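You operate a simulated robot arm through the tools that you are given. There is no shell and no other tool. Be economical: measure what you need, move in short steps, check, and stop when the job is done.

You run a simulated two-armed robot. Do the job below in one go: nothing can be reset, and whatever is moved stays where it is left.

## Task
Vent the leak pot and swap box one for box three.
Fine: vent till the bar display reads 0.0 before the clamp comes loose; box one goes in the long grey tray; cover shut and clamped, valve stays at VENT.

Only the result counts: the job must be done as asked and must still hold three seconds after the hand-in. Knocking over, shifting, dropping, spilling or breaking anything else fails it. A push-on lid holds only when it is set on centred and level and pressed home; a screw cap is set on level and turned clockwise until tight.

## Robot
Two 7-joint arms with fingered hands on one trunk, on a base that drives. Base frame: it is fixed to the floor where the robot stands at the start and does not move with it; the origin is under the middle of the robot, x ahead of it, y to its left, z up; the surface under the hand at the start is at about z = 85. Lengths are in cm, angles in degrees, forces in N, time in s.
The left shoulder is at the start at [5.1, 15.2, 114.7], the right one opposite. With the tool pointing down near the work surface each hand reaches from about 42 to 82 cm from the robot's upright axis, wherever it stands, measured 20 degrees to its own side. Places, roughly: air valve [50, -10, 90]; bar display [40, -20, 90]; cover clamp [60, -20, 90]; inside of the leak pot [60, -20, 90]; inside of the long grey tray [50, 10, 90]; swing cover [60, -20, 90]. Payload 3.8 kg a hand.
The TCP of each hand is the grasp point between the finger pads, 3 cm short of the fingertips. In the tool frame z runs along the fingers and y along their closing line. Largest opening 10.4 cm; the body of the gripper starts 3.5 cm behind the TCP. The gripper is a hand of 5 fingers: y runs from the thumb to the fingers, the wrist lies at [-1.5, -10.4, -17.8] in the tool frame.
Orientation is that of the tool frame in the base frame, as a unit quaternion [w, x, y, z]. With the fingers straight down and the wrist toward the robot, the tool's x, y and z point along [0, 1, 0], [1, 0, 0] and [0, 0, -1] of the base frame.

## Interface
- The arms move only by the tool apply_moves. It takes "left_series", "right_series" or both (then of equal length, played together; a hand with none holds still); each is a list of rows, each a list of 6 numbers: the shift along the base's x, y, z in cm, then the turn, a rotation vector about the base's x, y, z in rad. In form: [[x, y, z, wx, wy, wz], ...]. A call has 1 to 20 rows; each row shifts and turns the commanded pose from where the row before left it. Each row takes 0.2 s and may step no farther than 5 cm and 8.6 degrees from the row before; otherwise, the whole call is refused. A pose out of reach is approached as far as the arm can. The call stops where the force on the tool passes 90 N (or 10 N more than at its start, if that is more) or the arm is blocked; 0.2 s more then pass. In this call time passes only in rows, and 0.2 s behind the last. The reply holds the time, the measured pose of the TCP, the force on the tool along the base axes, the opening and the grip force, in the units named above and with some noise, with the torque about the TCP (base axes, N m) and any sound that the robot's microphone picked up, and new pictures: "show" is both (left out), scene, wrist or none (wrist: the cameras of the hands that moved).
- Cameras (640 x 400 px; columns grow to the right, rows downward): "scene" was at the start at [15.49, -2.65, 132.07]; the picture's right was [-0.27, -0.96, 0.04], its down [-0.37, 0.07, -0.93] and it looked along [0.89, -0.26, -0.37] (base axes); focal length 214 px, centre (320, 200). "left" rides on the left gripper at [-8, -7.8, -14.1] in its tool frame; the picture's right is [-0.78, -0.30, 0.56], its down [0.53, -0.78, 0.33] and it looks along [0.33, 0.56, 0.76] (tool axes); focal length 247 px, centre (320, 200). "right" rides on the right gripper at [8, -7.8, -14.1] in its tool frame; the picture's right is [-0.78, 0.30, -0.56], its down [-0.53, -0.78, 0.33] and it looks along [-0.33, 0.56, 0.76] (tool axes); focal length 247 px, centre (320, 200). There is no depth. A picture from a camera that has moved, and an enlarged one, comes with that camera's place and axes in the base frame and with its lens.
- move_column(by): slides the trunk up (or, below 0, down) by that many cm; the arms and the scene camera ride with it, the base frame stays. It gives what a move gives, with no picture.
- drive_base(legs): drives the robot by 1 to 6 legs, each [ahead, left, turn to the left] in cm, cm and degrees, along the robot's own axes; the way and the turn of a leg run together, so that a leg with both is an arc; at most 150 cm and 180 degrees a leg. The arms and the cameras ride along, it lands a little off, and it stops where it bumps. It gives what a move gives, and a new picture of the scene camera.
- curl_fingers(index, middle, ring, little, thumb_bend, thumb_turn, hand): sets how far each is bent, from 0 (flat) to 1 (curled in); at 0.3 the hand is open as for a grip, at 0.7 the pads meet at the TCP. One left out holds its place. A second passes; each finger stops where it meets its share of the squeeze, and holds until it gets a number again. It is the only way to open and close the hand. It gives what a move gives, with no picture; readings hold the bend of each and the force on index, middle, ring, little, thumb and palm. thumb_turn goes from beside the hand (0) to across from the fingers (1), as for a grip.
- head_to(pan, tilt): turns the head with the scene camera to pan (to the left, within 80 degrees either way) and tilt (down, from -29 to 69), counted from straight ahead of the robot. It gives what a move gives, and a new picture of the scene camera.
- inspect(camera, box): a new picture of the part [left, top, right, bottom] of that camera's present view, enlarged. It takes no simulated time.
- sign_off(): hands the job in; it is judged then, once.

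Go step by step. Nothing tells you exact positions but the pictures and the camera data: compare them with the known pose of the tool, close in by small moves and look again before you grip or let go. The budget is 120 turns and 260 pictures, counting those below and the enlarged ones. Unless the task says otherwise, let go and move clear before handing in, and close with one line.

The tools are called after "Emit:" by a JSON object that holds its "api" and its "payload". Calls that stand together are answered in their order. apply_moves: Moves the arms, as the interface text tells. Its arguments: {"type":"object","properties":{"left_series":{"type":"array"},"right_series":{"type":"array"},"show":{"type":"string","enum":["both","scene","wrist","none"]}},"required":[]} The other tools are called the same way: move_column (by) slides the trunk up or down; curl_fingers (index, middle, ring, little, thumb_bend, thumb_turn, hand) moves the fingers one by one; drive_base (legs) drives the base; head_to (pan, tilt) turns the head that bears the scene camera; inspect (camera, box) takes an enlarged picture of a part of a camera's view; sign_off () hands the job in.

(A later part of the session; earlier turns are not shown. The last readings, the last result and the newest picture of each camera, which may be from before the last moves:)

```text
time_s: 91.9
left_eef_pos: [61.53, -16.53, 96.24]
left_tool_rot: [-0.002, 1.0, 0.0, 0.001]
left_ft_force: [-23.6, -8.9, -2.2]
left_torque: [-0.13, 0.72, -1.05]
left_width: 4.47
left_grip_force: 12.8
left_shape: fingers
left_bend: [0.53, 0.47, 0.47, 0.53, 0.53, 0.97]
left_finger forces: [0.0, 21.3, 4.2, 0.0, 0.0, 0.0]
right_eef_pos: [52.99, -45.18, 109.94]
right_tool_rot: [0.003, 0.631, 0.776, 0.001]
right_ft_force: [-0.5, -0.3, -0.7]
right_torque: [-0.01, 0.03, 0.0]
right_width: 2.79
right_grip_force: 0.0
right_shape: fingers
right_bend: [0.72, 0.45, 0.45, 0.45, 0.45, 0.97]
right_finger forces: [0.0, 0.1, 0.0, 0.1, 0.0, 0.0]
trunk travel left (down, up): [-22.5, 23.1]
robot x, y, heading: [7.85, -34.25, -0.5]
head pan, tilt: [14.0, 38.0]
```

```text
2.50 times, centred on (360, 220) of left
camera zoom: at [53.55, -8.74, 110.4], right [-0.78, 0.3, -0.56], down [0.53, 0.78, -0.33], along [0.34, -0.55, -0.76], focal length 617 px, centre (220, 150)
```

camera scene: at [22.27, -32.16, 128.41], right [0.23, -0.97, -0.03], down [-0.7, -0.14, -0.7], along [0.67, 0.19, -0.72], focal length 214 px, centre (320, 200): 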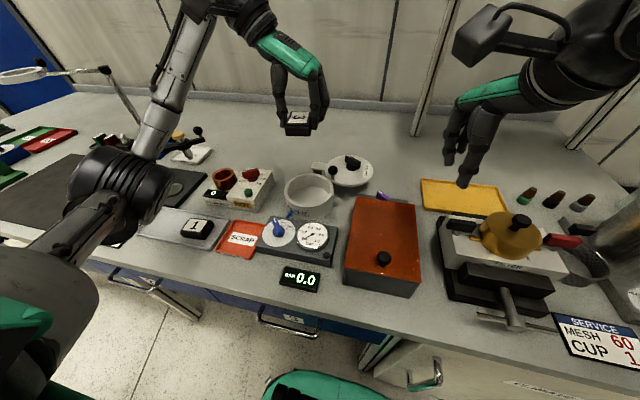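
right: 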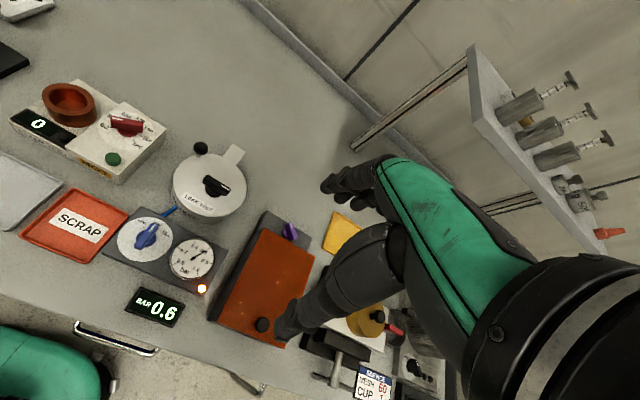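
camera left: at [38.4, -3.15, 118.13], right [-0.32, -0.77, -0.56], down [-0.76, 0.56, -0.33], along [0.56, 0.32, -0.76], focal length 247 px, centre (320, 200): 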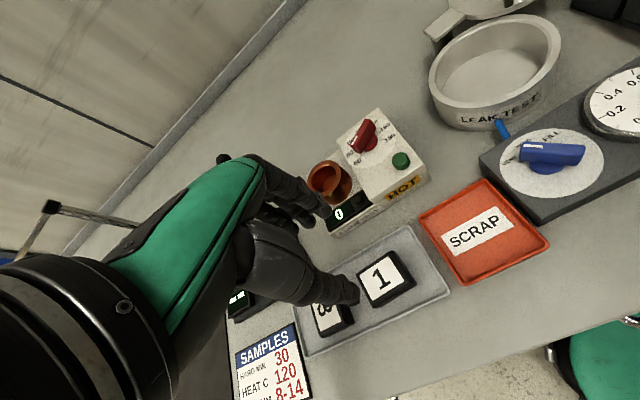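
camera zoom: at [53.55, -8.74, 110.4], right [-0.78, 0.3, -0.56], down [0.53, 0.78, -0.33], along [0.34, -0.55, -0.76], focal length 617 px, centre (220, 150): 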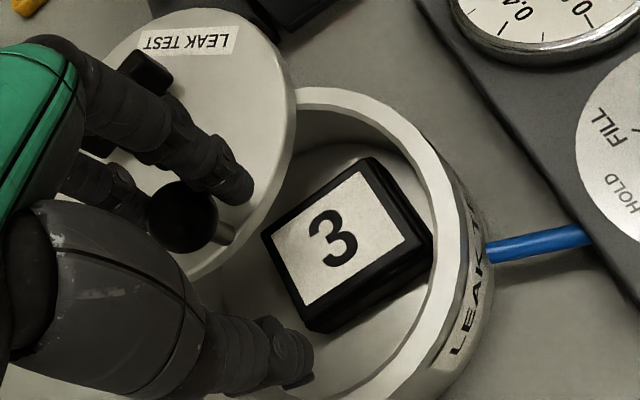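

The middle finger is pressing the ball radially. I ease the hand back in x, then carry on in y and check the force.

Emit:
{"api": "apply_moves", "payload": {"left_series": [[-0.6, 0, 0, 0, 0, 0], [-0.5, 0.1, 0, 0, 0, 0]], "show": "none"}}

Emit:
{"api": "inspect", "payload": {"camera": "scene", "box": [260, 120, 370, 210]}}

Emit:
{"api": "inspect", "payload": {"camera": "left", "box": [240, 140, 480, 300]}}

```text
time_s: 92.5
left_eef_pos: [61.12, -16.22, 96.22]
left_tool_rot: [-0.001, 1.0, 0.005, 0.002]
left_ft_force: [0.1, -1.4, -0.3]
left_torque: [-0.02, -0.01, -0.05]
left_width: 4.46
left_grip_force: 0.8
left_shape: fingers
left_bend: [0.53, 0.52, 0.52, 0.53, 0.53, 0.97]
left_finger forces: [0.0, 1.0, 0.7, 0.0, 0.1, 0.0]
right_eef_pos: [53.45, -45.1, 109.74]
right_tool_rot: [0.001, 0.631, 0.776, 0.0]
right_ft_force: [1.2, 0.5, -0.1]
right_torque: [0.0, -0.01, -0.01]
right_width: 2.82
right_grip_force: 0.1
right_shape: fingers
right_bend: [0.72, 0.45, 0.45, 0.45, 0.45, 0.97]
right_finger forces: [0.0, 0.0, 0.0, 0.1, 0.0, 0.1]
trunk travel left (down, up): [-22.5, 23.1]
robot x, y, heading: [8.08, -34.04, -0.1]
head pan, tilt: [14.0, 38.0]
```

```text
4.44 times, centred on (315, 165) of scene
camera zoom: at [22.35, -32.16, 128.41], right [0.23, -0.97, -0.03], down [-0.7, -0.14, -0.7], along [0.67, 0.19, -0.72], focal length 953 px, centre (342, 356)
```

zoom: 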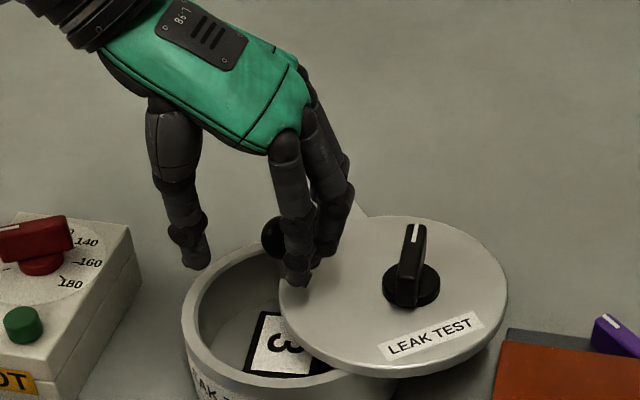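

```text
2.50 times, centred on (360, 220) of left
camera zoom: at [52.96, -8.55, 110.31], right [-0.78, 0.29, -0.56], down [0.53, 0.78, -0.33], along [0.34, -0.55, -0.76], focal length 617 px, centre (220, 150)
```

zoom: 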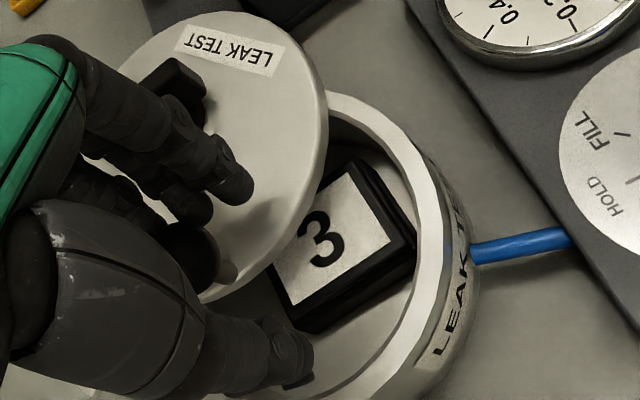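

Emit:
{"api": "apply_moves", "payload": {"left_series": [[0, 0.6, 0, 0, 0, 0], [0.1, 0.6, 0, 0, 0, 0], [0.2, 0.6, 0, 0, 0, 0], [0.3, 0.6, 0, 0, 0, 0]], "show": "none"}}

Emit:
{"api": "inspect", "payload": {"camera": "scene", "box": [260, 120, 370, 210]}}

Emit:
{"api": "inspect", "payload": {"camera": "left", "box": [240, 140, 480, 300]}}

```text
time_s: 93.5
left_eef_pos: [61.4, -13.97, 96.16]
left_tool_rot: [0.0, 1.0, 0.002, 0.0]
left_ft_force: [-1.0, -2.1, -0.5]
left_torque: [-0.04, 0.03, -0.06]
left_width: 4.48
left_grip_force: 1.6
left_shape: fingers
left_bend: [0.53, 0.53, 0.51, 0.53, 0.53, 0.97]
left_finger forces: [0.1, 1.0, 1.1, 0.0, 0.0, 0.0]
right_eef_pos: [53.43, -45.17, 109.94]
right_tool_rot: [0.003, 0.631, 0.776, -0.001]
right_ft_force: [0.8, 0.4, -0.3]
right_torque: [0.0, 0.01, 0.01]
right_width: 2.84
right_grip_force: 0.1
right_shape: fingers
right_bend: [0.72, 0.45, 0.45, 0.45, 0.45, 0.97]
right_finger forces: [0.0, 0.0, 0.0, 0.1, 0.0, 0.0]
trunk travel left (down, up): [-22.5, 23.1]
robot x, y, heading: [7.89, -34.12, -0.2]
head pan, tilt: [14.0, 38.0]
```

```text
4.44 times, centred on (315, 165) of scene
camera zoom: at [22.24, -32.17, 128.41], right [0.23, -0.97, -0.03], down [-0.7, -0.14, -0.7], along [0.67, 0.19, -0.72], focal length 953 px, centre (342, 356)
```

zoom: 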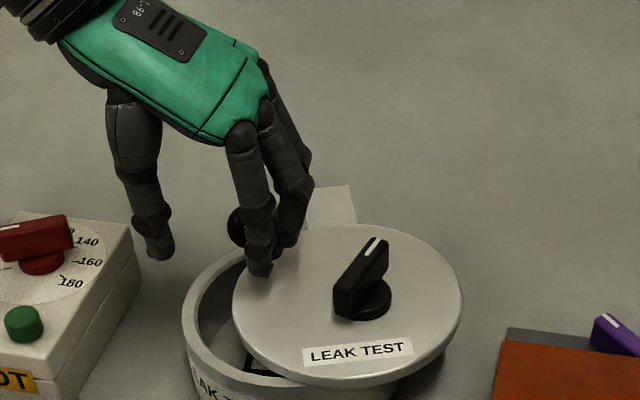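

```text
2.50 times, centred on (360, 220) of left
camera zoom: at [53.42, -6.18, 110.29], right [-0.78, 0.29, -0.56], down [0.53, 0.78, -0.33], along [0.34, -0.55, -0.76], focal length 617 px, centre (220, 150)
```

zoom: 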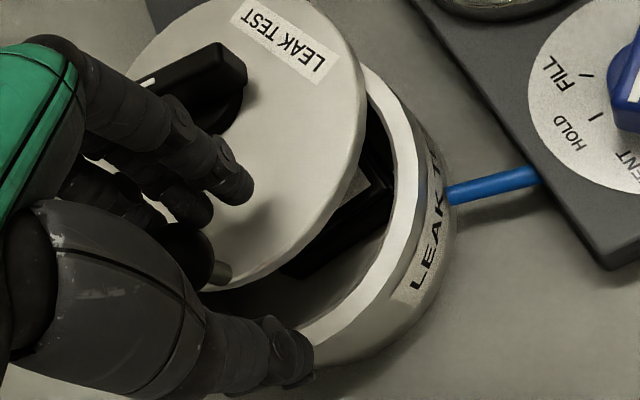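

Emit:
{"api": "apply_moves", "payload": {"left_series": [[0.35, 0.6, 0, 0, 0, 0], [0.4, 0.6, 0, 0, 0, 0], [0.4, 0.5, 0, 0, 0, 0]], "show": "none"}}

Emit:
{"api": "inspect", "payload": {"camera": "scene", "box": [260, 120, 370, 210]}}

Emit:
{"api": "inspect", "payload": {"camera": "left", "box": [240, 140, 480, 300]}}

```text
time_s: 94.3
left_eef_pos: [62.73, -12.21, 96.17]
left_tool_rot: [0.0, 1.0, 0.002, 0.0]
left_ft_force: [-0.9, -2.1, -0.5]
left_torque: [-0.04, 0.04, -0.04]
left_width: 4.47
left_grip_force: 0.9
left_shape: fingers
left_bend: [0.53, 0.52, 0.52, 0.53, 0.53, 0.97]
left_finger forces: [0.1, 1.1, 0.6, 0.1, 0.1, 0.0]
right_eef_pos: [53.42, -45.13, 109.81]
right_tool_rot: [0.004, 0.631, 0.776, 0.0]
right_ft_force: [-0.7, -0.7, -0.1]
right_torque: [0.02, -0.01, 0.0]
right_width: 2.83
right_grip_force: 0.0
right_shape: fingers
right_bend: [0.72, 0.45, 0.45, 0.45, 0.45, 0.97]
right_finger forces: [0.1, 0.0, 0.1, 0.0, 0.0, 0.0]
trunk travel left (down, up): [-22.5, 23.1]
robot x, y, heading: [8.19, -34.02, -0.3]
head pan, tilt: [14.0, 38.0]
```

```text
4.44 times, centred on (315, 165) of scene
camera zoom: at [22.26, -32.18, 128.41], right [0.23, -0.97, -0.03], down [-0.7, -0.14, -0.7], along [0.67, 0.19, -0.72], focal length 953 px, centre (342, 356)
```

zoom: 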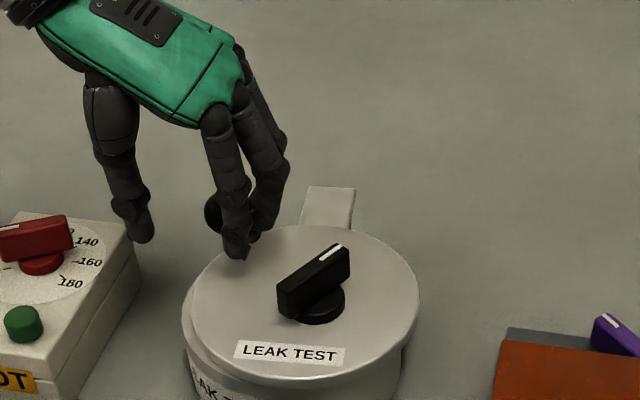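

```text
2.50 times, centred on (360, 220) of left
camera zoom: at [54.62, -4.47, 110.34], right [-0.78, 0.29, -0.56], down [0.53, 0.78, -0.33], along [0.34, -0.55, -0.76], focal length 617 px, centre (220, 150)
```

zoom: 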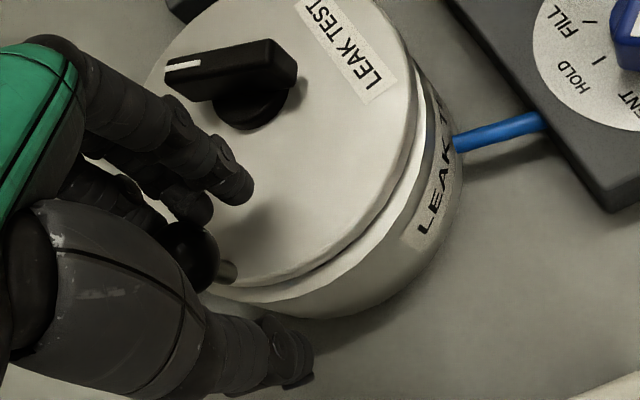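

Emit:
{"api": "apply_moves", "payload": {"left_series": [[0.2, 0.25, 0, 0, 0, 0], [0.2, 0.25, 0, 0, 0, 0]], "show": "none"}}

Emit:
{"api": "inspect", "payload": {"camera": "scene", "box": [260, 120, 370, 210]}}

Emit:
{"api": "inspect", "payload": {"camera": "left", "box": [240, 140, 480, 300]}}

```text
time_s: 94.9
left_eef_pos: [62.95, -11.63, 96.1]
left_tool_rot: [0.0, 1.0, 0.002, 0.0]
left_ft_force: [-0.6, -2.6, 0.6]
left_torque: [-0.06, 0.03, -0.06]
left_width: 4.47
left_grip_force: 1.0
left_shape: fingers
left_bend: [0.53, 0.52, 0.52, 0.53, 0.53, 0.97]
left_finger forces: [0.0, 1.3, 0.8, 0.0, 0.0, 0.1]
right_eef_pos: [53.41, -45.05, 109.75]
right_tool_rot: [0.003, 0.63, 0.776, 0.0]
right_ft_force: [-0.3, 0.2, -0.9]
right_torque: [-0.02, 0.0, 0.0]
right_width: 2.81
right_grip_force: 0.0
right_shape: fingers
right_bend: [0.72, 0.45, 0.45, 0.45, 0.45, 0.97]
right_finger forces: [0.0, 0.0, 0.0, 0.1, 0.0, 0.0]
trunk travel left (down, up): [-22.5, 23.1]
robot x, y, heading: [7.97, -33.8, -0.4]
head pan, tilt: [14.0, 38.0]
```

```text
4.44 times, centred on (315, 165) of scene
camera zoom: at [22.25, -32.19, 128.41], right [0.23, -0.97, -0.03], down [-0.7, -0.14, -0.7], along [0.67, 0.19, -0.72], focal length 953 px, centre (342, 356)
```

zoom: 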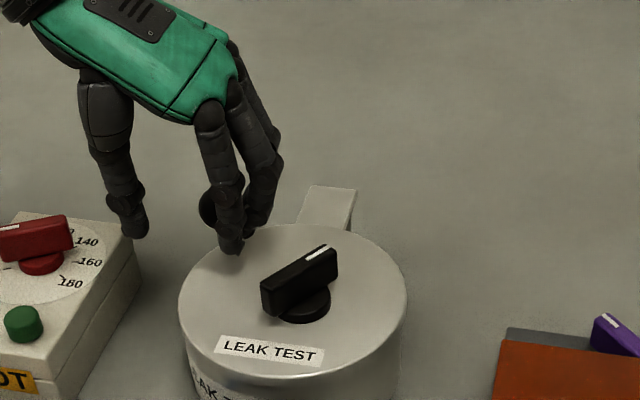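

```text
2.50 times, centred on (360, 220) of left
camera zoom: at [55.02, -3.97, 110.28], right [-0.78, 0.29, -0.56], down [0.53, 0.78, -0.33], along [0.34, -0.56, -0.76], focal length 617 px, centre (220, 150)
```

zoom: 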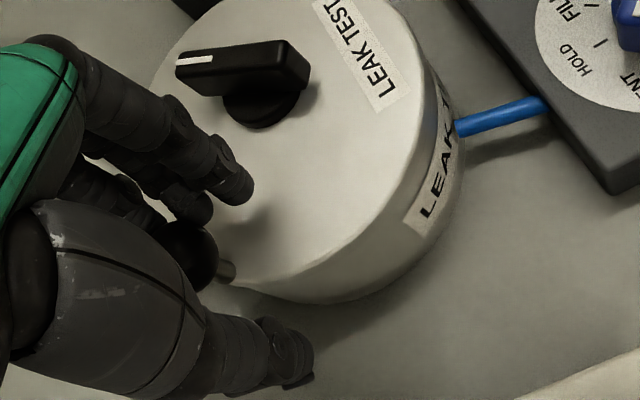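

Emit:
{"api": "apply_moves", "payload": {"left_series": [[0.1, 0.15, 0, 0, 0, 0], [0.1, 0.15, 0, 0, 0, 0]], "show": "none"}}

Emit:
{"api": "inspect", "payload": {"camera": "scene", "box": [250, 130, 350, 210]}}

```text
time_s: 95.5
left_eef_pos: [63.25, -11.52, 96.17]
left_tool_rot: [0.0, 1.0, 0.001, 0.0]
left_ft_force: [-2.0, -2.7, -0.7]
left_torque: [-0.06, 0.1, -0.14]
left_width: 4.48
left_grip_force: 2.5
left_shape: fingers
left_bend: [0.53, 0.51, 0.51, 0.53, 0.53, 0.97]
left_finger forces: [0.0, 2.9, 1.1, 0.0, 0.1, 0.1]
right_eef_pos: [53.34, -45.22, 109.71]
right_tool_rot: [0.003, 0.631, 0.776, 0.0]
right_ft_force: [0.4, 0.0, -0.1]
right_torque: [-0.01, 0.01, 0.0]
right_width: 2.82
right_grip_force: 0.0
right_shape: fingers
right_bend: [0.72, 0.45, 0.45, 0.45, 0.45, 0.97]
right_finger forces: [0.0, 0.0, 0.1, 0.0, 0.0, 0.0]
trunk travel left (down, up): [-22.5, 23.1]
robot x, y, heading: [7.81, -34.13, -0.5]
head pan, tilt: [14.0, 38.0]
```

```text
5.00 times, centred on (300, 170) of scene
camera zoom: at [22.22, -32.23, 128.41], right [0.23, -0.97, -0.03], down [-0.7, -0.14, -0.7], along [0.67, 0.19, -0.72], focal length 1072 px, centre (420, 350)
```

zoom: 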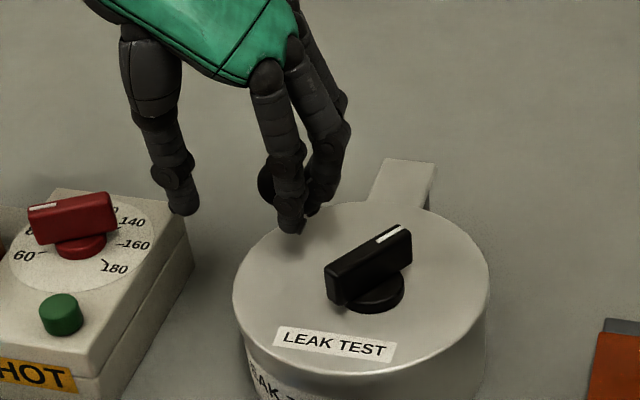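

The cover is shut against its stop, in the same place as at the start. I lift the left hand away and bring the right hand, turned to the bar's present angle of about 55°, over the clamp knob.

Emit:
{"api": "curl_fingers", "payload": {"hand": "right", "index": 0.53, "middle": 0.53, "ring": 0.53, "little": 0.53, "thumb_bend": 0.53}}

Emit:
{"api": "apply_moves", "payload": {"left_series": [[-0.1, -0.2, 1, 0, 0, 0], [0, 0, 3, 0, 0, 0], [0, 0, 4, 0, 0, 0], [0, 0, 4, 0, 0, 0], [-1, 4, 2, 0, 0, 0.1], [-1, 4, 2, 0, 0, 0.1], [-1, 4, 2, 0, 0, 0.1], [-1, 4, 0, 0, 0, 0.1], [-1, 4, 0, 0, 0, 0.1], [-1, 4, 0, 0, 0, 0.1]], "show": "none"}}

Emit:
{"api": "apply_moves", "payload": {"right_series": [[0.8, 3, 0, 0, 0, 0.085], [0.8, 3, 0, 0, 0, 0.085], [0.8, 3, 0, 0, 0, 0.085], [0.8, 3, 0, 0, 0, 0.085], [0.8, 3, -0.5, 0, 0, 0.085], [0.8, 3, -0.5, 0, 0, 0.085], [0.8, 3, -0.5, 0, 0, 0.085], [0.8, 3, -0.5, 0, 0, 0.085], [0.7, 2.3, -0.5, 0, 0, 0.075]], "show": "none"}}

Emit:
{"api": "inspect", "payload": {"camera": "scene", "box": [240, 90, 400, 220]}}

Emit:
{"api": "inspect", "payload": {"camera": "right", "box": [160, 80, 480, 320]}}

```text
time_s: 96.5
left_eef_pos: [63.1, -11.43, 96.16]
left_tool_rot: [0.0, 1.0, 0.003, -0.001]
left_ft_force: [-2.3, -3.7, -0.6]
left_torque: [-0.04, 0.05, -0.15]
left_width: 4.49
left_grip_force: 2.2
left_shape: fingers
left_bend: [0.53, 0.51, 0.51, 0.53, 0.53, 0.97]
left_finger forces: [0.0, 3.0, 1.3, 0.0, 0.0, 0.0]
right_eef_pos: [53.36, -45.18, 109.8]
right_tool_rot: [0.002, 0.63, 0.776, 0.0]
right_ft_force: [0.5, 0.3, 0.0]
right_torque: [0.01, 0.01, -0.01]
right_width: 4.45
right_grip_force: 0.0
right_shape: fingers
right_bend: [0.53, 0.53, 0.53, 0.53, 0.53, 0.97]
right_finger forces: [0.0, 0.1, 0.1, 0.1, 0.0, 0.0]
trunk travel left (down, up): [-22.5, 23.1]
robot x, y, heading: [7.77, -34.14, -0.5]
head pan, tilt: [14.0, 38.0]
```

```text
time_s: 98.7
left_eef_pos: [57.1, 12.31, 114.28]
left_tool_rot: [0.001, 0.955, 0.298, 0.001]
left_ft_force: [-0.7, 0.1, 0.4]
left_torque: [0.0, -0.01, -0.02]
left_width: 4.48
left_grip_force: 0.0
left_shape: fingers
left_bend: [0.53, 0.53, 0.53, 0.53, 0.53, 0.97]
left_finger forces: [0.0, 0.0, 0.0, 0.0, 0.0, 0.0]
right_eef_pos: [53.22, -44.94, 109.77]
right_tool_rot: [0.003, 0.631, 0.776, 0.0]
right_ft_force: [0.0, -0.5, -1.5]
right_torque: [-0.02, 0.02, 0.0]
right_width: 4.43
right_grip_force: 0.0
right_shape: fingers
right_bend: [0.53, 0.53, 0.53, 0.53, 0.53, 0.97]
right_finger forces: [0.0, 0.0, 0.0, 0.0, 0.0, 0.0]
trunk travel left (down, up): [-22.5, 23.1]
robot x, y, heading: [7.85, -34.15, -0.6]
head pan, tilt: [14.0, 38.0]
```

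```text
time_s: 100.7
left_eef_pos: [57.34, 12.45, 114.1]
left_tool_rot: [0.0, 0.955, 0.297, 0.0]
left_ft_force: [0.0, 0.9, -0.5]
left_torque: [0.01, -0.01, -0.01]
left_width: 4.47
left_grip_force: 0.0
left_shape: fingers
left_bend: [0.53, 0.53, 0.53, 0.53, 0.53, 0.97]
left_finger forces: [0.0, 0.1, 0.1, 0.0, 0.0, 0.0]
right_eef_pos: [60.19, -18.79, 107.26]
right_tool_rot: [0.003, 0.3, 0.954, 0.0]
right_ft_force: [0.6, 0.3, -0.1]
right_torque: [-0.01, 0.0, 0.03]
right_width: 4.42
right_grip_force: 0.1
right_shape: fingers
right_bend: [0.53, 0.53, 0.53, 0.53, 0.53, 0.97]
right_finger forces: [0.1, 0.0, 0.0, 0.1, 0.0, 0.0]
trunk travel left (down, up): [-22.5, 23.1]
robot x, y, heading: [7.84, -33.89, -0.6]
head pan, tilt: [14.0, 38.0]
```

```text
3.08 times, centred on (320, 155) of scene
camera zoom: at [22.29, -32.06, 128.4], right [0.23, -0.97, -0.03], down [-0.7, -0.14, -0.7], along [0.67, 0.18, -0.72], focal length 660 px, centre (320, 338)
```

zoom: 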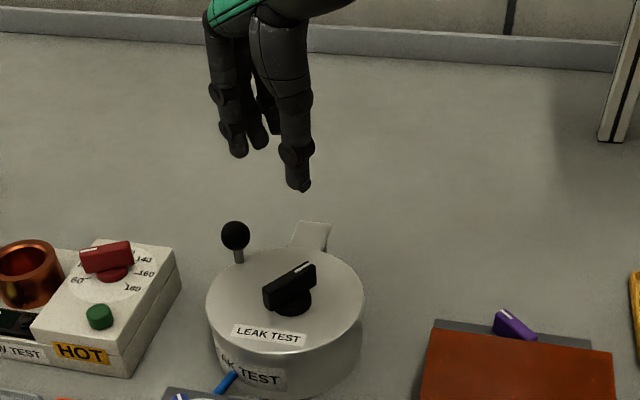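

```text
1.67 times, centred on (320, 200) of right
camera zoom: at [49.29, -20.61, 121.22], right [0.8, -0.2, 0.56], down [0.0, -0.94, -0.33], along [0.6, 0.26, -0.76], focal length 412 px, centre (320, 200)
```

zoom: 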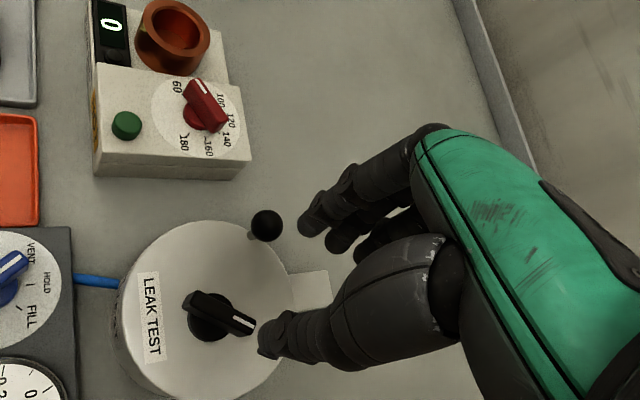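

Emit:
{"api": "apply_moves", "payload": {"right_series": [[0.1, -0.1, -4, 0, 0, 0], [0.1, -0.1, -3.5, 0, 0, 0], [0, 0, -2, 0, 0, 0]], "show": "none"}}

Emit:
{"api": "inspect", "payload": {"camera": "scene", "box": [250, 120, 350, 200]}}

Emit:
{"api": "inspect", "payload": {"camera": "right", "box": [200, 140, 420, 300]}}

```text
time_s: 101.5
left_eef_pos: [57.26, 12.29, 114.22]
left_tool_rot: [0.0, 0.955, 0.298, 0.0]
left_ft_force: [0.8, 0.3, -0.5]
left_torque: [-0.01, 0.05, -0.01]
left_width: 4.46
left_grip_force: 0.0
left_shape: fingers
left_bend: [0.53, 0.53, 0.53, 0.53, 0.53, 0.97]
left_finger forces: [0.1, 0.0, 0.0, 0.1, 0.0, 0.0]
right_eef_pos: [60.58, -19.2, 97.74]
right_tool_rot: [0.003, 0.299, 0.954, 0.0]
right_ft_force: [0.2, -0.4, 0.7]
right_torque: [-0.02, -0.02, 0.0]
right_width: 4.41
right_grip_force: 0.1
right_shape: fingers
right_bend: [0.53, 0.53, 0.53, 0.53, 0.53, 0.97]
right_finger forces: [0.1, 0.0, 0.1, 0.0, 0.1, 0.1]
trunk travel left (down, up): [-22.5, 23.1]
robot x, y, heading: [8.13, -33.61, -0.4]
head pan, tilt: [14.0, 38.0]
```

```text
5.00 times, centred on (300, 160) of scene
camera zoom: at [22.26, -32.15, 128.41], right [0.23, -0.97, -0.03], down [-0.7, -0.14, -0.7], along [0.67, 0.19, -0.72], focal length 1072 px, centre (420, 400)
```

zoom: 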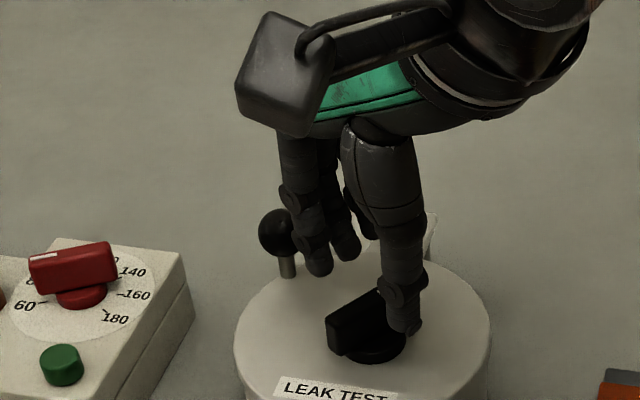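

```text
2.50 times, centred on (310, 220) of right
camera zoom: at [49.44, -21.01, 111.7], right [0.8, -0.2, 0.56], down [0.0, -0.94, -0.33], along [0.6, 0.26, -0.76], focal length 617 px, centre (345, 150)
```

zoom: 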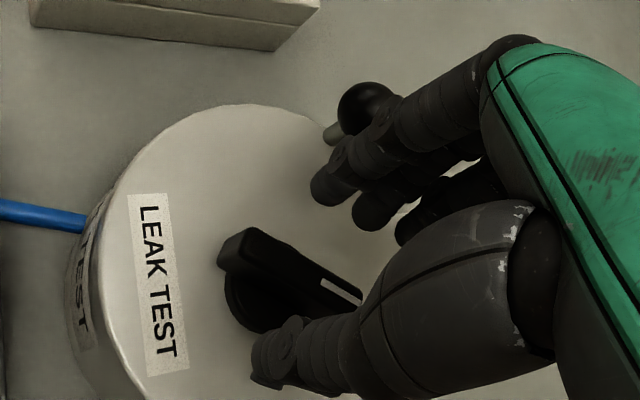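

Emit:
{"api": "apply_moves", "payload": {"right_series": [[0, 0.1, -1.1, 0, 0, 0], [0, 0.1, -1, 0, 0, 0]], "show": "none"}}

Emit:
{"api": "curl_fingers", "payload": {"hand": "right", "index": 0.72, "middle": 0.72, "ring": 0.72, "little": 0.68, "thumb_bend": 0.72}}

Emit:
{"api": "apply_moves", "payload": {"right_series": [[0, 0, 0, 0, 0, -0.1], [0, 0, 0, 0, 0, -0.1], [0, 0, 0, 0, 0, -0.1], [0, 0, 0, 0, 0, -0.1], [0, 0, 0, 0, 0, -0.1], [0, 0, 0, 0, 0, -0.1]], "show": "none"}}

Emit:
{"api": "inspect", "payload": {"camera": "scene", "box": [250, 120, 350, 200]}}

Emit:
{"api": "inspect", "payload": {"camera": "right", "box": [200, 140, 420, 300]}}

```text
time_s: 102.1
left_eef_pos: [57.33, 12.23, 114.29]
left_tool_rot: [0.0, 0.955, 0.298, 0.0]
left_ft_force: [-0.1, -0.1, 0.1]
left_torque: [-0.03, -0.01, 0.0]
left_width: 4.49
left_grip_force: 0.1
left_shape: fingers
left_bend: [0.53, 0.53, 0.53, 0.53, 0.53, 0.97]
left_finger forces: [0.1, 0.0, 0.0, 0.1, 0.0, 0.1]
right_eef_pos: [60.4, -18.88, 95.53]
right_tool_rot: [0.003, 0.299, 0.954, 0.001]
right_ft_force: [-0.1, 0.4, 0.4]
right_torque: [-0.02, -0.01, -0.02]
right_width: 4.44
right_grip_force: 0.0
right_shape: fingers
right_bend: [0.53, 0.53, 0.53, 0.53, 0.53, 0.97]
right_finger forces: [0.0, 0.0, 0.1, 0.0, 0.1, 0.0]
trunk travel left (down, up): [-22.5, 23.1]
robot x, y, heading: [8.14, -34.04, -0.4]
head pan, tilt: [14.0, 38.0]
```

```text
time_s: 103.1
left_eef_pos: [57.22, 12.28, 114.05]
left_tool_rot: [0.0, 0.955, 0.297, 0.0]
left_ft_force: [-0.8, 0.3, 0.0]
left_torque: [0.0, 0.01, 0.01]
left_width: 4.44
left_grip_force: 0.1
left_shape: fingers
left_bend: [0.53, 0.53, 0.53, 0.53, 0.53, 0.97]
left_finger forces: [0.1, 0.0, 0.0, 0.1, 0.0, 0.0]
right_eef_pos: [60.55, -18.99, 95.51]
right_tool_rot: [0.002, 0.301, 0.954, 0.001]
right_ft_force: [6.4, 1.9, -3.1]
right_torque: [0.07, -0.05, 0.08]
right_width: 0.76
right_grip_force: 7.8
right_shape: fingers
right_bend: [0.71, 0.71, 0.71, 0.68, 0.68, 0.97]
right_finger forces: [4.9, 3.3, 2.4, 0.0, 5.6, 0.0]
trunk travel left (down, up): [-22.5, 23.1]
robot x, y, heading: [8.0, -33.98, -0.3]
head pan, tilt: [14.0, 38.0]
```

```text
time_s: 104.5
left_eef_pos: [57.46, 12.32, 114.15]
left_tool_rot: [0.001, 0.955, 0.298, 0.0]
left_ft_force: [0.3, 0.7, 0.1]
left_torque: [0.04, -0.01, -0.02]
left_width: 4.48
left_grip_force: 0.0
left_shape: fingers
left_bend: [0.53, 0.53, 0.53, 0.53, 0.53, 0.97]
left_finger forces: [0.1, 0.0, 0.0, 0.1, 0.0, 0.0]
right_eef_pos: [60.71, -18.85, 95.55]
right_tool_rot: [0.002, 0.57, 0.821, 0.0]
right_ft_force: [9.6, -0.2, -6.6]
right_torque: [0.02, -0.15, 0.13]
right_width: 0.79
right_grip_force: 8.4
right_shape: fingers
right_bend: [0.71, 0.67, 0.71, 0.68, 0.68, 0.97]
right_finger forces: [5.6, 4.1, 3.2, 0.0, 4.0, 0.0]
trunk travel left (down, up): [-22.5, 23.1]
robot x, y, heading: [7.78, -34.0, -0.8]
head pan, tilt: [14.0, 38.0]
```

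```text
5.00 times, centred on (300, 160) of scene
camera zoom: at [22.52, -32.1, 128.37], right [0.23, -0.97, -0.03], down [-0.71, -0.14, -0.69], along [0.67, 0.19, -0.72], focal length 1072 px, centre (420, 400)
```

zoom: 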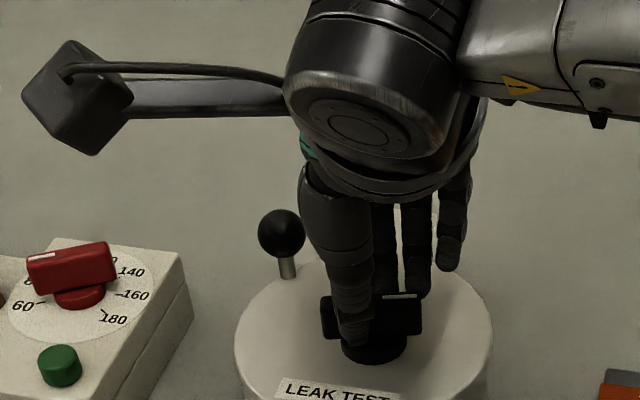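

```text
2.50 times, centred on (310, 220) of right
camera zoom: at [50.62, -14.12, 109.59], right [0.55, -0.62, 0.56], down [-0.54, -0.77, -0.33], along [0.64, -0.12, -0.76], focal length 617 px, centre (345, 150)
```

zoom: 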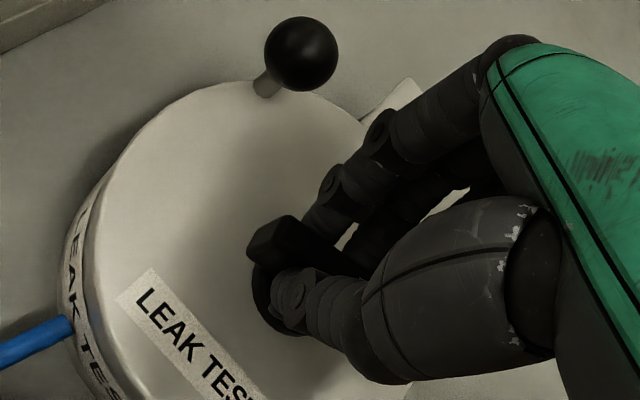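

The bar follows well. I turn further until it's back at its first position.

Emit:
{"api": "apply_moves", "payload": {"right_series": [[0, 0, 0, 0, 0, -0.1], [0, 0, 0, 0, 0, -0.1], [0, 0, 0, 0, 0, -0.1], [0, 0, 0, 0, 0, -0.1]], "show": "none"}}

Emit:
{"api": "inspect", "payload": {"camera": "scene", "box": [250, 120, 350, 200]}}

```text
time_s: 105.5
left_eef_pos: [57.47, 12.4, 114.13]
left_tool_rot: [0.0, 0.955, 0.297, -0.001]
left_ft_force: [0.3, -0.6, 0.2]
left_torque: [-0.03, 0.01, 0.02]
left_width: 4.46
left_grip_force: 0.0
left_shape: fingers
left_bend: [0.53, 0.53, 0.53, 0.53, 0.53, 0.97]
left_finger forces: [0.0, 0.1, 0.1, 0.1, 0.1, 0.1]
right_eef_pos: [60.66, -18.78, 95.63]
right_tool_rot: [0.001, 0.721, 0.693, -0.001]
right_ft_force: [11.7, 0.6, -3.5]
right_torque: [0.01, -0.26, 0.31]
right_width: 0.8
right_grip_force: 11.4
right_shape: fingers
right_bend: [0.71, 0.66, 0.66, 0.68, 0.68, 0.98]
right_finger forces: [4.3, 5.8, 7.2, 0.0, 4.9, 0.0]
trunk travel left (down, up): [-22.5, 23.1]
robot x, y, heading: [7.71, -34.12, -0.4]
head pan, tilt: [14.0, 38.0]
```

```text
5.00 times, centred on (300, 160) of scene
camera zoom: at [22.51, -32.07, 128.38], right [0.23, -0.97, -0.03], down [-0.71, -0.14, -0.69], along [0.67, 0.19, -0.72], focal length 1072 px, centre (420, 400)
```

zoom: 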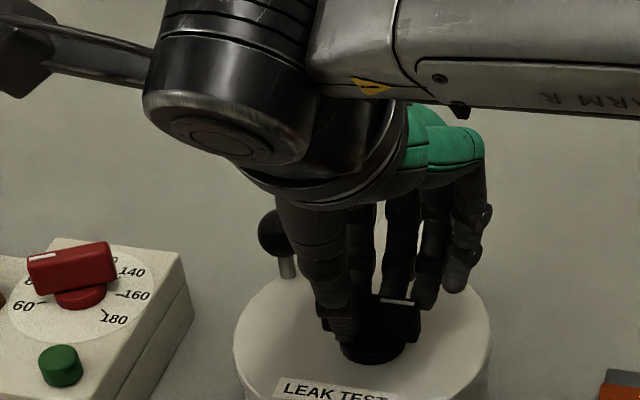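

Emit:
{"api": "apply_moves", "payload": {"right_series": [[0, 0, 0, 0, 0, -0.1], [0, 0, 0, 0, 0, -0.1], [0, 0, 0, 0, 0, -0.1]], "show": "none"}}

Emit:
{"api": "inspect", "payload": {"camera": "scene", "box": [250, 120, 350, 200]}}

Emit:
{"api": "inspect", "payload": {"camera": "right", "box": [200, 140, 420, 300]}}

```text
time_s: 106.3
left_eef_pos: [57.42, 12.4, 114.19]
left_tool_rot: [0.0, 0.955, 0.297, -0.001]
left_ft_force: [0.4, -0.6, 0.1]
left_torque: [0.0, 0.0, -0.02]
left_width: 4.5
left_grip_force: 0.0
left_shape: fingers
left_bend: [0.53, 0.53, 0.53, 0.53, 0.53, 0.97]
left_finger forces: [0.1, 0.0, 0.0, 0.0, 0.0, 0.1]
right_eef_pos: [60.75, -18.84, 95.52]
right_tool_rot: [0.003, 0.817, 0.577, 0.0]
right_ft_force: [15.5, 2.5, 4.3]
right_torque: [0.01, -0.38, 0.36]
right_width: 0.81
right_grip_force: 16.0
right_shape: fingers
right_bend: [0.71, 0.64, 0.63, 0.68, 0.67, 0.98]
right_finger forces: [4.8, 12.8, 7.2, 0.0, 7.0, 0.0]
trunk travel left (down, up): [-22.5, 23.1]
robot x, y, heading: [8.07, -34.26, -0.3]
head pan, tilt: [14.0, 38.0]
```

```text
5.00 times, centred on (300, 160) of scene
camera zoom: at [22.5, -32.06, 128.39], right [0.23, -0.97, -0.03], down [-0.7, -0.14, -0.69], along [0.67, 0.19, -0.72], focal length 1072 px, centre (420, 400)
```

zoom: 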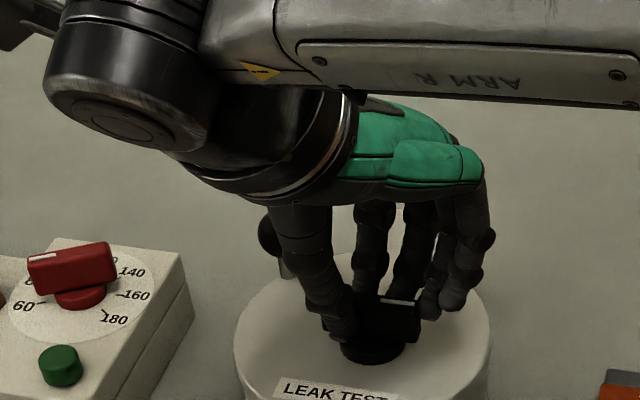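

```text
2.50 times, centred on (310, 220) of right
camera zoom: at [56.17, -8.67, 109.59], right [0.02, -0.83, 0.56], down [-0.91, -0.25, -0.33], along [0.41, -0.51, -0.76], focal length 617 px, centre (345, 150)
```

zoom: 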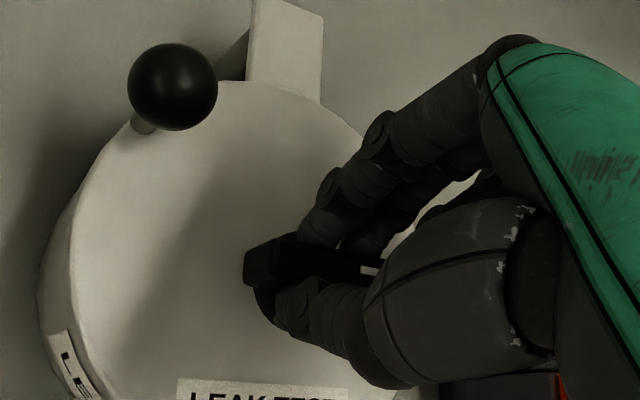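

Torque has risen and the bar lies along y again, at its stop. I let go, lift and check it.

Emit:
{"api": "curl_fingers", "payload": {"hand": "right", "index": 0.5, "middle": 0.5, "ring": 0.5, "little": 0.5, "thumb_bend": 0.5}}

Emit:
{"api": "apply_moves", "payload": {"right_series": [[0, 0, 2, 0, 0, 0], [0, 0, 3, 0, 0, 0], [0, 0, 4, 0, 0, 0]], "show": "none"}}

Emit:
{"api": "inspect", "payload": {"camera": "right", "box": [160, 120, 400, 320]}}

Emit:
{"api": "inspect", "payload": {"camera": "scene", "box": [240, 130, 350, 260]}}

```text
time_s: 107.3
left_eef_pos: [57.22, 12.18, 114.28]
left_tool_rot: [0.001, 0.955, 0.297, 0.0]
left_ft_force: [-0.6, 0.1, -0.1]
left_torque: [-0.01, 0.01, 0.01]
left_width: 4.45
left_grip_force: 0.1
left_shape: fingers
left_bend: [0.53, 0.53, 0.53, 0.53, 0.53, 0.97]
left_finger forces: [0.0, 0.0, 0.0, 0.0, 0.0, 0.0]
right_eef_pos: [60.49, -18.8, 95.75]
right_tool_rot: [0.003, 0.816, 0.578, -0.001]
right_ft_force: [0.5, 0.1, -0.4]
right_torque: [-0.01, 0.01, -0.04]
right_width: 5.15
right_grip_force: 0.0
right_shape: fingers
right_bend: [0.5, 0.5, 0.5, 0.5, 0.5, 0.98]
right_finger forces: [0.0, 0.0, 0.0, 0.0, 0.0, 0.0]
trunk travel left (down, up): [-22.5, 23.1]
robot x, y, heading: [7.86, -34.04, -0.4]
head pan, tilt: [14.0, 38.0]
```

```text
time_s: 108.1
left_eef_pos: [57.11, 12.25, 114.31]
left_tool_rot: [0.0, 0.955, 0.298, 0.0]
left_ft_force: [-0.5, 0.3, 0.6]
left_torque: [0.03, 0.0, 0.01]
left_width: 4.43
left_grip_force: 0.2
left_shape: fingers
left_bend: [0.53, 0.53, 0.53, 0.53, 0.53, 0.97]
left_finger forces: [0.0, 0.1, 0.0, 0.0, 0.1, 0.1]
right_eef_pos: [60.5, -18.99, 104.58]
right_tool_rot: [0.003, 0.817, 0.577, -0.001]
right_ft_force: [-0.4, -0.3, 0.7]
right_torque: [-0.01, 0.01, -0.01]
right_width: 5.16
right_grip_force: 0.0
right_shape: fingers
right_bend: [0.5, 0.5, 0.5, 0.5, 0.5, 0.98]
right_finger forces: [0.0, 0.1, 0.0, 0.0, 0.0, 0.0]
trunk travel left (down, up): [-22.5, 23.1]
robot x, y, heading: [7.51, -34.32, -0.6]
head pan, tilt: [14.0, 38.0]
```

```text
2.00 times, centred on (280, 220) of right
camera zoom: at [55.87, -8.83, 118.68], right [0.02, -0.83, 0.56], down [-0.91, -0.25, -0.33], along [0.41, -0.5, -0.76], focal length 494 px, centre (400, 160)
```

zoom: 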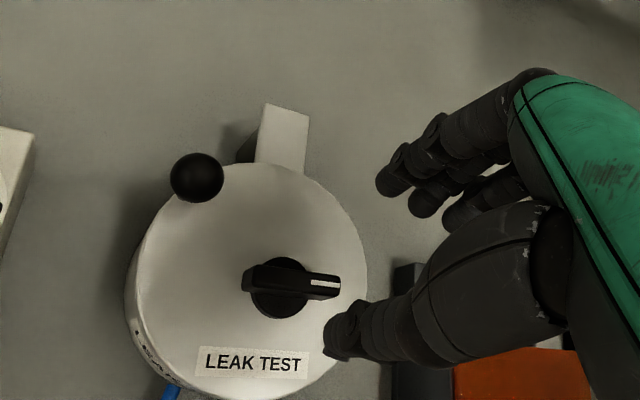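

```text
3.08 times, centred on (295, 195) of scene
camera zoom: at [22.19, -32.15, 128.42], right [0.23, -0.97, -0.03], down [-0.7, -0.14, -0.7], along [0.67, 0.19, -0.72], focal length 660 px, centre (397, 215)
```

zoom: 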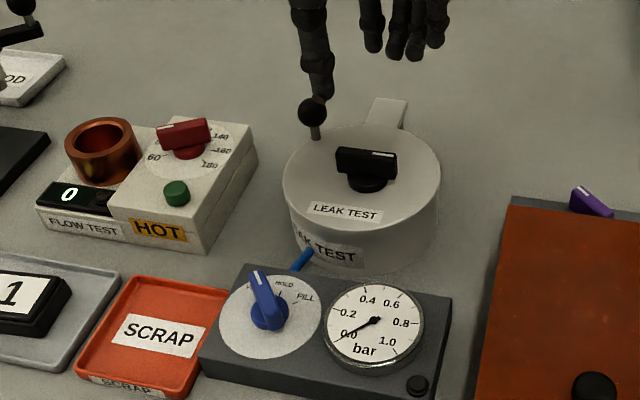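

The bar lies along y again and the valve points at VENT, but the lamp by the gauge was lit earlier and looks dark now. I look closer before deciding the clamp is home.

Emit:
{"api": "inspect", "payload": {"camera": "scene", "box": [275, 190, 345, 270]}}

Emit:
{"api": "inspect", "payload": {"camera": "scene", "box": [275, 145, 335, 195]}}

Emit:
{"api": "inspect", "payload": {"camera": "right", "box": [210, 160, 350, 310]}}

```text
5.00 times, centred on (310, 230) of scene
camera zoom: at [22.19, -32.15, 128.42], right [0.23, -0.97, -0.03], down [-0.7, -0.14, -0.7], along [0.67, 0.19, -0.72], focal length 1072 px, centre (370, 50)
```

zoom: 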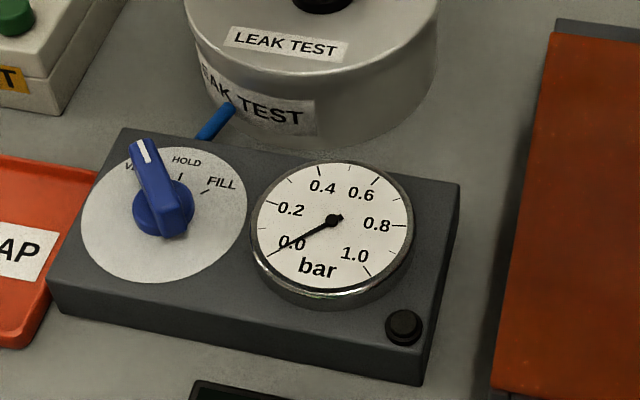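

```text
8.00 times, centred on (305, 170) of scene
camera zoom: at [22.19, -32.15, 128.42], right [0.23, -0.97, -0.03], down [-0.7, -0.14, -0.7], along [0.67, 0.19, -0.72], focal length 1716 px, centre (440, 440)
```

zoom: 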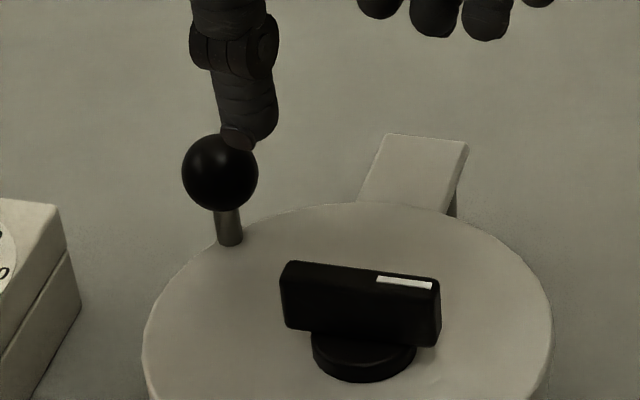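

```text
2.67 times, centred on (280, 235) of right
camera zoom: at [55.87, -8.83, 118.68], right [0.02, -0.83, 0.56], down [-0.91, -0.25, -0.33], along [0.41, -0.5, -0.76], focal length 659 px, centre (427, 107)
```

zoom: 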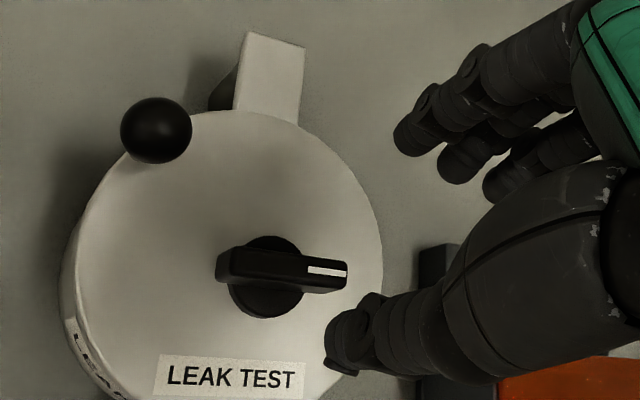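

The cover matches its original position to within a pixel, the bar is back along y and the valve is at VENT. To prove the clamp holds, I withdraw the right hand and nudge the ball handle lightly with the left hand.

Emit:
{"api": "apply_moves", "payload": {"right_series": [[0, 0, 3, 0, 0, 0], [-1, -3, 0, 0, 0, 0.05], [-1, -3, 0, 0, 0, 0.05], [-1, -3, 0, 0, 0, 0.05], [-1, -3, 0, 0, 0, 0.05], [-1, -3, 0, 0, 0, 0.05], [-1, -3, 0, 0, 0, 0.05], [-1, -3, 0, 0, 0, 0.05], [0, -3, 0, 0, 0, 0.05]], "show": "none"}}

Emit:
{"api": "curl_fingers", "payload": {"hand": "left", "index": 0.7, "middle": 0.7, "ring": 0.7, "little": 0.7, "thumb_bend": 0.7}}

Emit:
{"api": "apply_moves", "payload": {"left_series": [[0.8, -2.5, 0, 0, 0, -0.1], [0.8, -2.5, 0, 0, 0, -0.1], [0.8, -2.5, 0, 0, 0, -0.1], [0.8, -2.5, 0, 0, 0, -0.1], [0.8, -2.5, 0, 0, 0, -0.1], [0.8, -2.5, 0, 0, 0, -0.1], [0.8, -2.5, 0, 0, 0, 0], [0.8, -2, 0, 0, 0, 0], [0, 0, -4, 0, 0, 0], [0, 0, -4, 0, 0, 0], [0, 0, -4, 0, 0, 0]], "show": "none"}}

Emit:
{"api": "inspect", "payload": {"camera": "scene", "box": [240, 110, 350, 210]}}

```text
time_s: 110.1
left_eef_pos: [57.2, 12.06, 114.3]
left_tool_rot: [0.0, 0.955, 0.297, 0.0]
left_ft_force: [0.9, -0.2, 0.5]
left_torque: [0.02, -0.01, 0.02]
left_width: 4.47
left_grip_force: 0.0
left_shape: fingers
left_bend: [0.53, 0.53, 0.53, 0.53, 0.53, 0.97]
left_finger forces: [0.1, 0.0, 0.0, 0.0, 0.0, 0.0]
right_eef_pos: [53.59, -42.99, 107.79]
right_tool_rot: [0.002, 0.685, 0.728, 0.0]
right_ft_force: [-0.2, -0.5, -1.1]
right_torque: [0.0, 0.0, 0.0]
right_width: 5.16
right_grip_force: 0.0
right_shape: fingers
right_bend: [0.5, 0.5, 0.5, 0.5, 0.5, 0.98]
right_finger forces: [0.1, 0.0, 0.1, 0.1, 0.1, 0.0]
trunk travel left (down, up): [-22.5, 23.1]
robot x, y, heading: [8.26, -34.17, -0.2]
head pan, tilt: [14.0, 38.0]
```

```text
time_s: 111.1
left_eef_pos: [57.27, 12.24, 114.26]
left_tool_rot: [0.0, 0.955, 0.298, -0.001]
left_ft_force: [0.2, -0.2, 0.1]
left_torque: [0.02, 0.01, 0.0]
left_width: 0.16
left_grip_force: 0.1
left_shape: fingers
left_bend: [0.7, 0.7, 0.7, 0.7, 0.7, 0.97]
left_finger forces: [0.0, 0.0, 0.1, 0.0, 0.0, 0.1]
right_eef_pos: [53.63, -42.85, 107.95]
right_tool_rot: [0.003, 0.686, 0.727, -0.001]
right_ft_force: [1.0, -0.5, 0.0]
right_torque: [-0.01, 0.01, 0.01]
right_width: 5.15
right_grip_force: 0.1
right_shape: fingers
right_bend: [0.5, 0.5, 0.5, 0.5, 0.5, 0.98]
right_finger forces: [0.0, 0.0, 0.0, 0.1, 0.0, 0.0]
trunk travel left (down, up): [-22.5, 23.1]
robot x, y, heading: [7.8, -34.06, -0.5]
head pan, tilt: [14.0, 38.0]
```

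```text
time_s: 113.5
left_eef_pos: [63.53, -7.25, 101.96]
left_tool_rot: [0.0, 1.0, 0.002, 0.001]
left_ft_force: [-0.4, -0.1, -0.3]
left_torque: [0.02, 0.01, -0.01]
left_width: 0.13
left_grip_force: 0.0
left_shape: fingers
left_bend: [0.7, 0.7, 0.7, 0.7, 0.7, 0.97]
left_finger forces: [0.0, 0.0, 0.0, 0.1, 0.0, 0.0]
right_eef_pos: [53.51, -42.81, 107.75]
right_tool_rot: [0.003, 0.686, 0.728, 0.0]
right_ft_force: [0.3, -0.1, -0.1]
right_torque: [-0.01, 0.01, -0.02]
right_width: 5.16
right_grip_force: 0.0
right_shape: fingers
right_bend: [0.5, 0.5, 0.5, 0.5, 0.5, 0.98]
right_finger forces: [0.1, 0.0, 0.1, 0.0, 0.1, 0.1]
trunk travel left (down, up): [-22.5, 23.1]
robot x, y, heading: [8.2, -33.83, -0.4]
head pan, tilt: [14.0, 38.0]
```

```text
4.00 times, centred on (295, 160) of scene
camera zoom: at [22.3, -32.14, 128.4], right [0.23, -0.97, -0.03], down [-0.7, -0.14, -0.7], along [0.67, 0.19, -0.72], focal length 858 px, centre (420, 360)
```

zoom: 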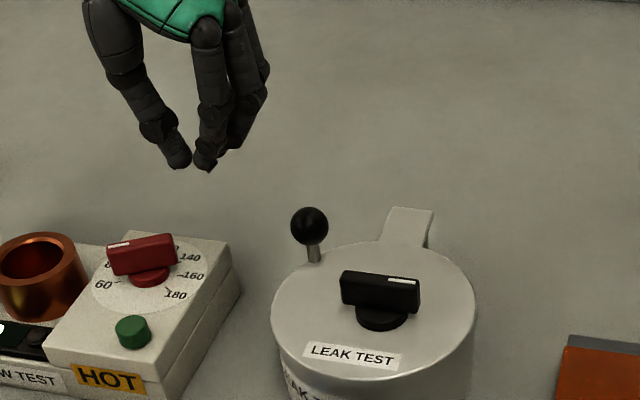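

Emit:
{"api": "apply_moves", "payload": {"left_series": [[0.5, -1.2, 0, 0, 0, 0], [0.3, -0.8, -2.5, 0, 0, 0], [0, 0, -2.8, 0, 0, 0], [0, -0.5, 0, 0, 0, 0], [0, -0.4, 0, 0, 0, 0]], "show": "none"}}

Emit:
{"api": "inspect", "payload": {"camera": "scene", "box": [240, 110, 350, 210]}}

```text
time_s: 114.7
left_eef_pos: [64.24, -10.0, 96.77]
left_tool_rot: [0.001, 1.0, 0.002, -0.001]
left_ft_force: [0.3, 1.6, 2.2]
left_torque: [-0.03, -0.01, 0.02]
left_width: 0.13
left_grip_force: 1.8
left_shape: fingers
left_bend: [0.7, 0.7, 0.7, 0.7, 0.7, 0.97]
left_finger forces: [0.0, 3.0, 0.0, 0.0, 0.0, 0.0]
right_eef_pos: [53.53, -42.71, 107.84]
right_tool_rot: [0.003, 0.685, 0.729, 0.0]
right_ft_force: [-1.1, 0.7, 0.5]
right_torque: [-0.01, 0.0, -0.03]
right_width: 5.18
right_grip_force: 0.1
right_shape: fingers
right_bend: [0.5, 0.5, 0.5, 0.5, 0.5, 0.98]
right_finger forces: [0.0, 0.1, 0.1, 0.0, 0.0, 0.0]
trunk travel left (down, up): [-22.5, 23.1]
robot x, y, heading: [7.83, -33.73, -0.1]
head pan, tilt: [14.0, 38.0]
```

```text
4.00 times, centred on (295, 160) of scene
camera zoom: at [22.25, -32.1, 128.41], right [0.23, -0.97, -0.03], down [-0.7, -0.14, -0.7], along [0.67, 0.19, -0.72], focal length 858 px, centre (420, 360)
```

zoom: 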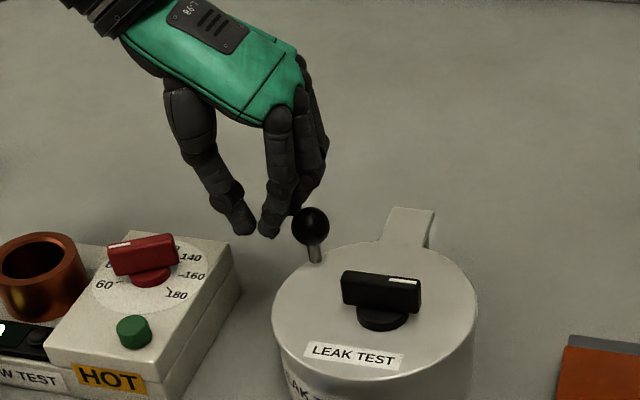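

Emit:
{"api": "apply_moves", "payload": {"left_series": [[0, -0.25, 0, 0, 0, 0]], "show": "none"}}

Emit:
{"api": "inspect", "payload": {"camera": "scene", "box": [240, 110, 350, 210]}}

```text
time_s: 115.1
left_eef_pos: [64.22, -10.26, 96.87]
left_tool_rot: [0.0, 1.0, 0.002, 0.0]
left_ft_force: [0.2, 3.3, 3.1]
left_torque: [0.02, 0.0, 0.0]
left_width: 0.12
left_grip_force: 1.5
left_shape: fingers
left_bend: [0.7, 0.71, 0.7, 0.7, 0.7, 0.97]
left_finger forces: [0.0, 3.6, 0.0, 0.0, 0.0, 0.1]
right_eef_pos: [53.52, -42.83, 107.9]
right_tool_rot: [0.003, 0.685, 0.728, 0.0]
right_ft_force: [-0.5, -0.2, -0.9]
right_torque: [0.04, 0.04, -0.02]
right_width: 5.18
right_grip_force: 0.1
right_shape: fingers
right_bend: [0.5, 0.5, 0.5, 0.5, 0.5, 0.98]
right_finger forces: [0.0, 0.0, 0.0, 0.0, 0.0, 0.1]
trunk travel left (down, up): [-22.5, 23.1]
robot x, y, heading: [8.16, -34.24, -0.6]
head pan, tilt: [14.0, 38.0]
```

```text
4.00 times, centred on (295, 160) of scene
camera zoom: at [22.23, -32.13, 128.41], right [0.23, -0.97, -0.03], down [-0.7, -0.14, -0.7], along [0.67, 0.19, -0.72], focal length 858 px, centre (420, 360)
```

zoom: 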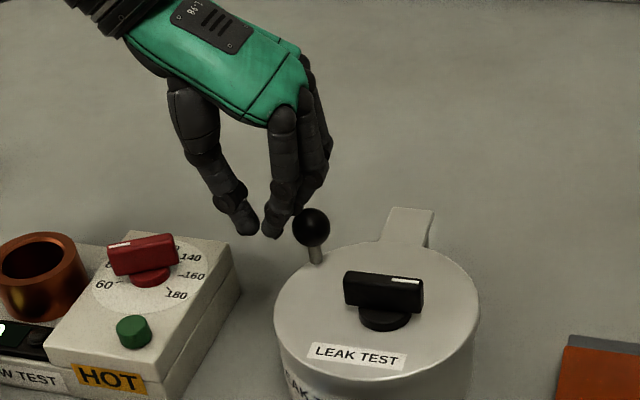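

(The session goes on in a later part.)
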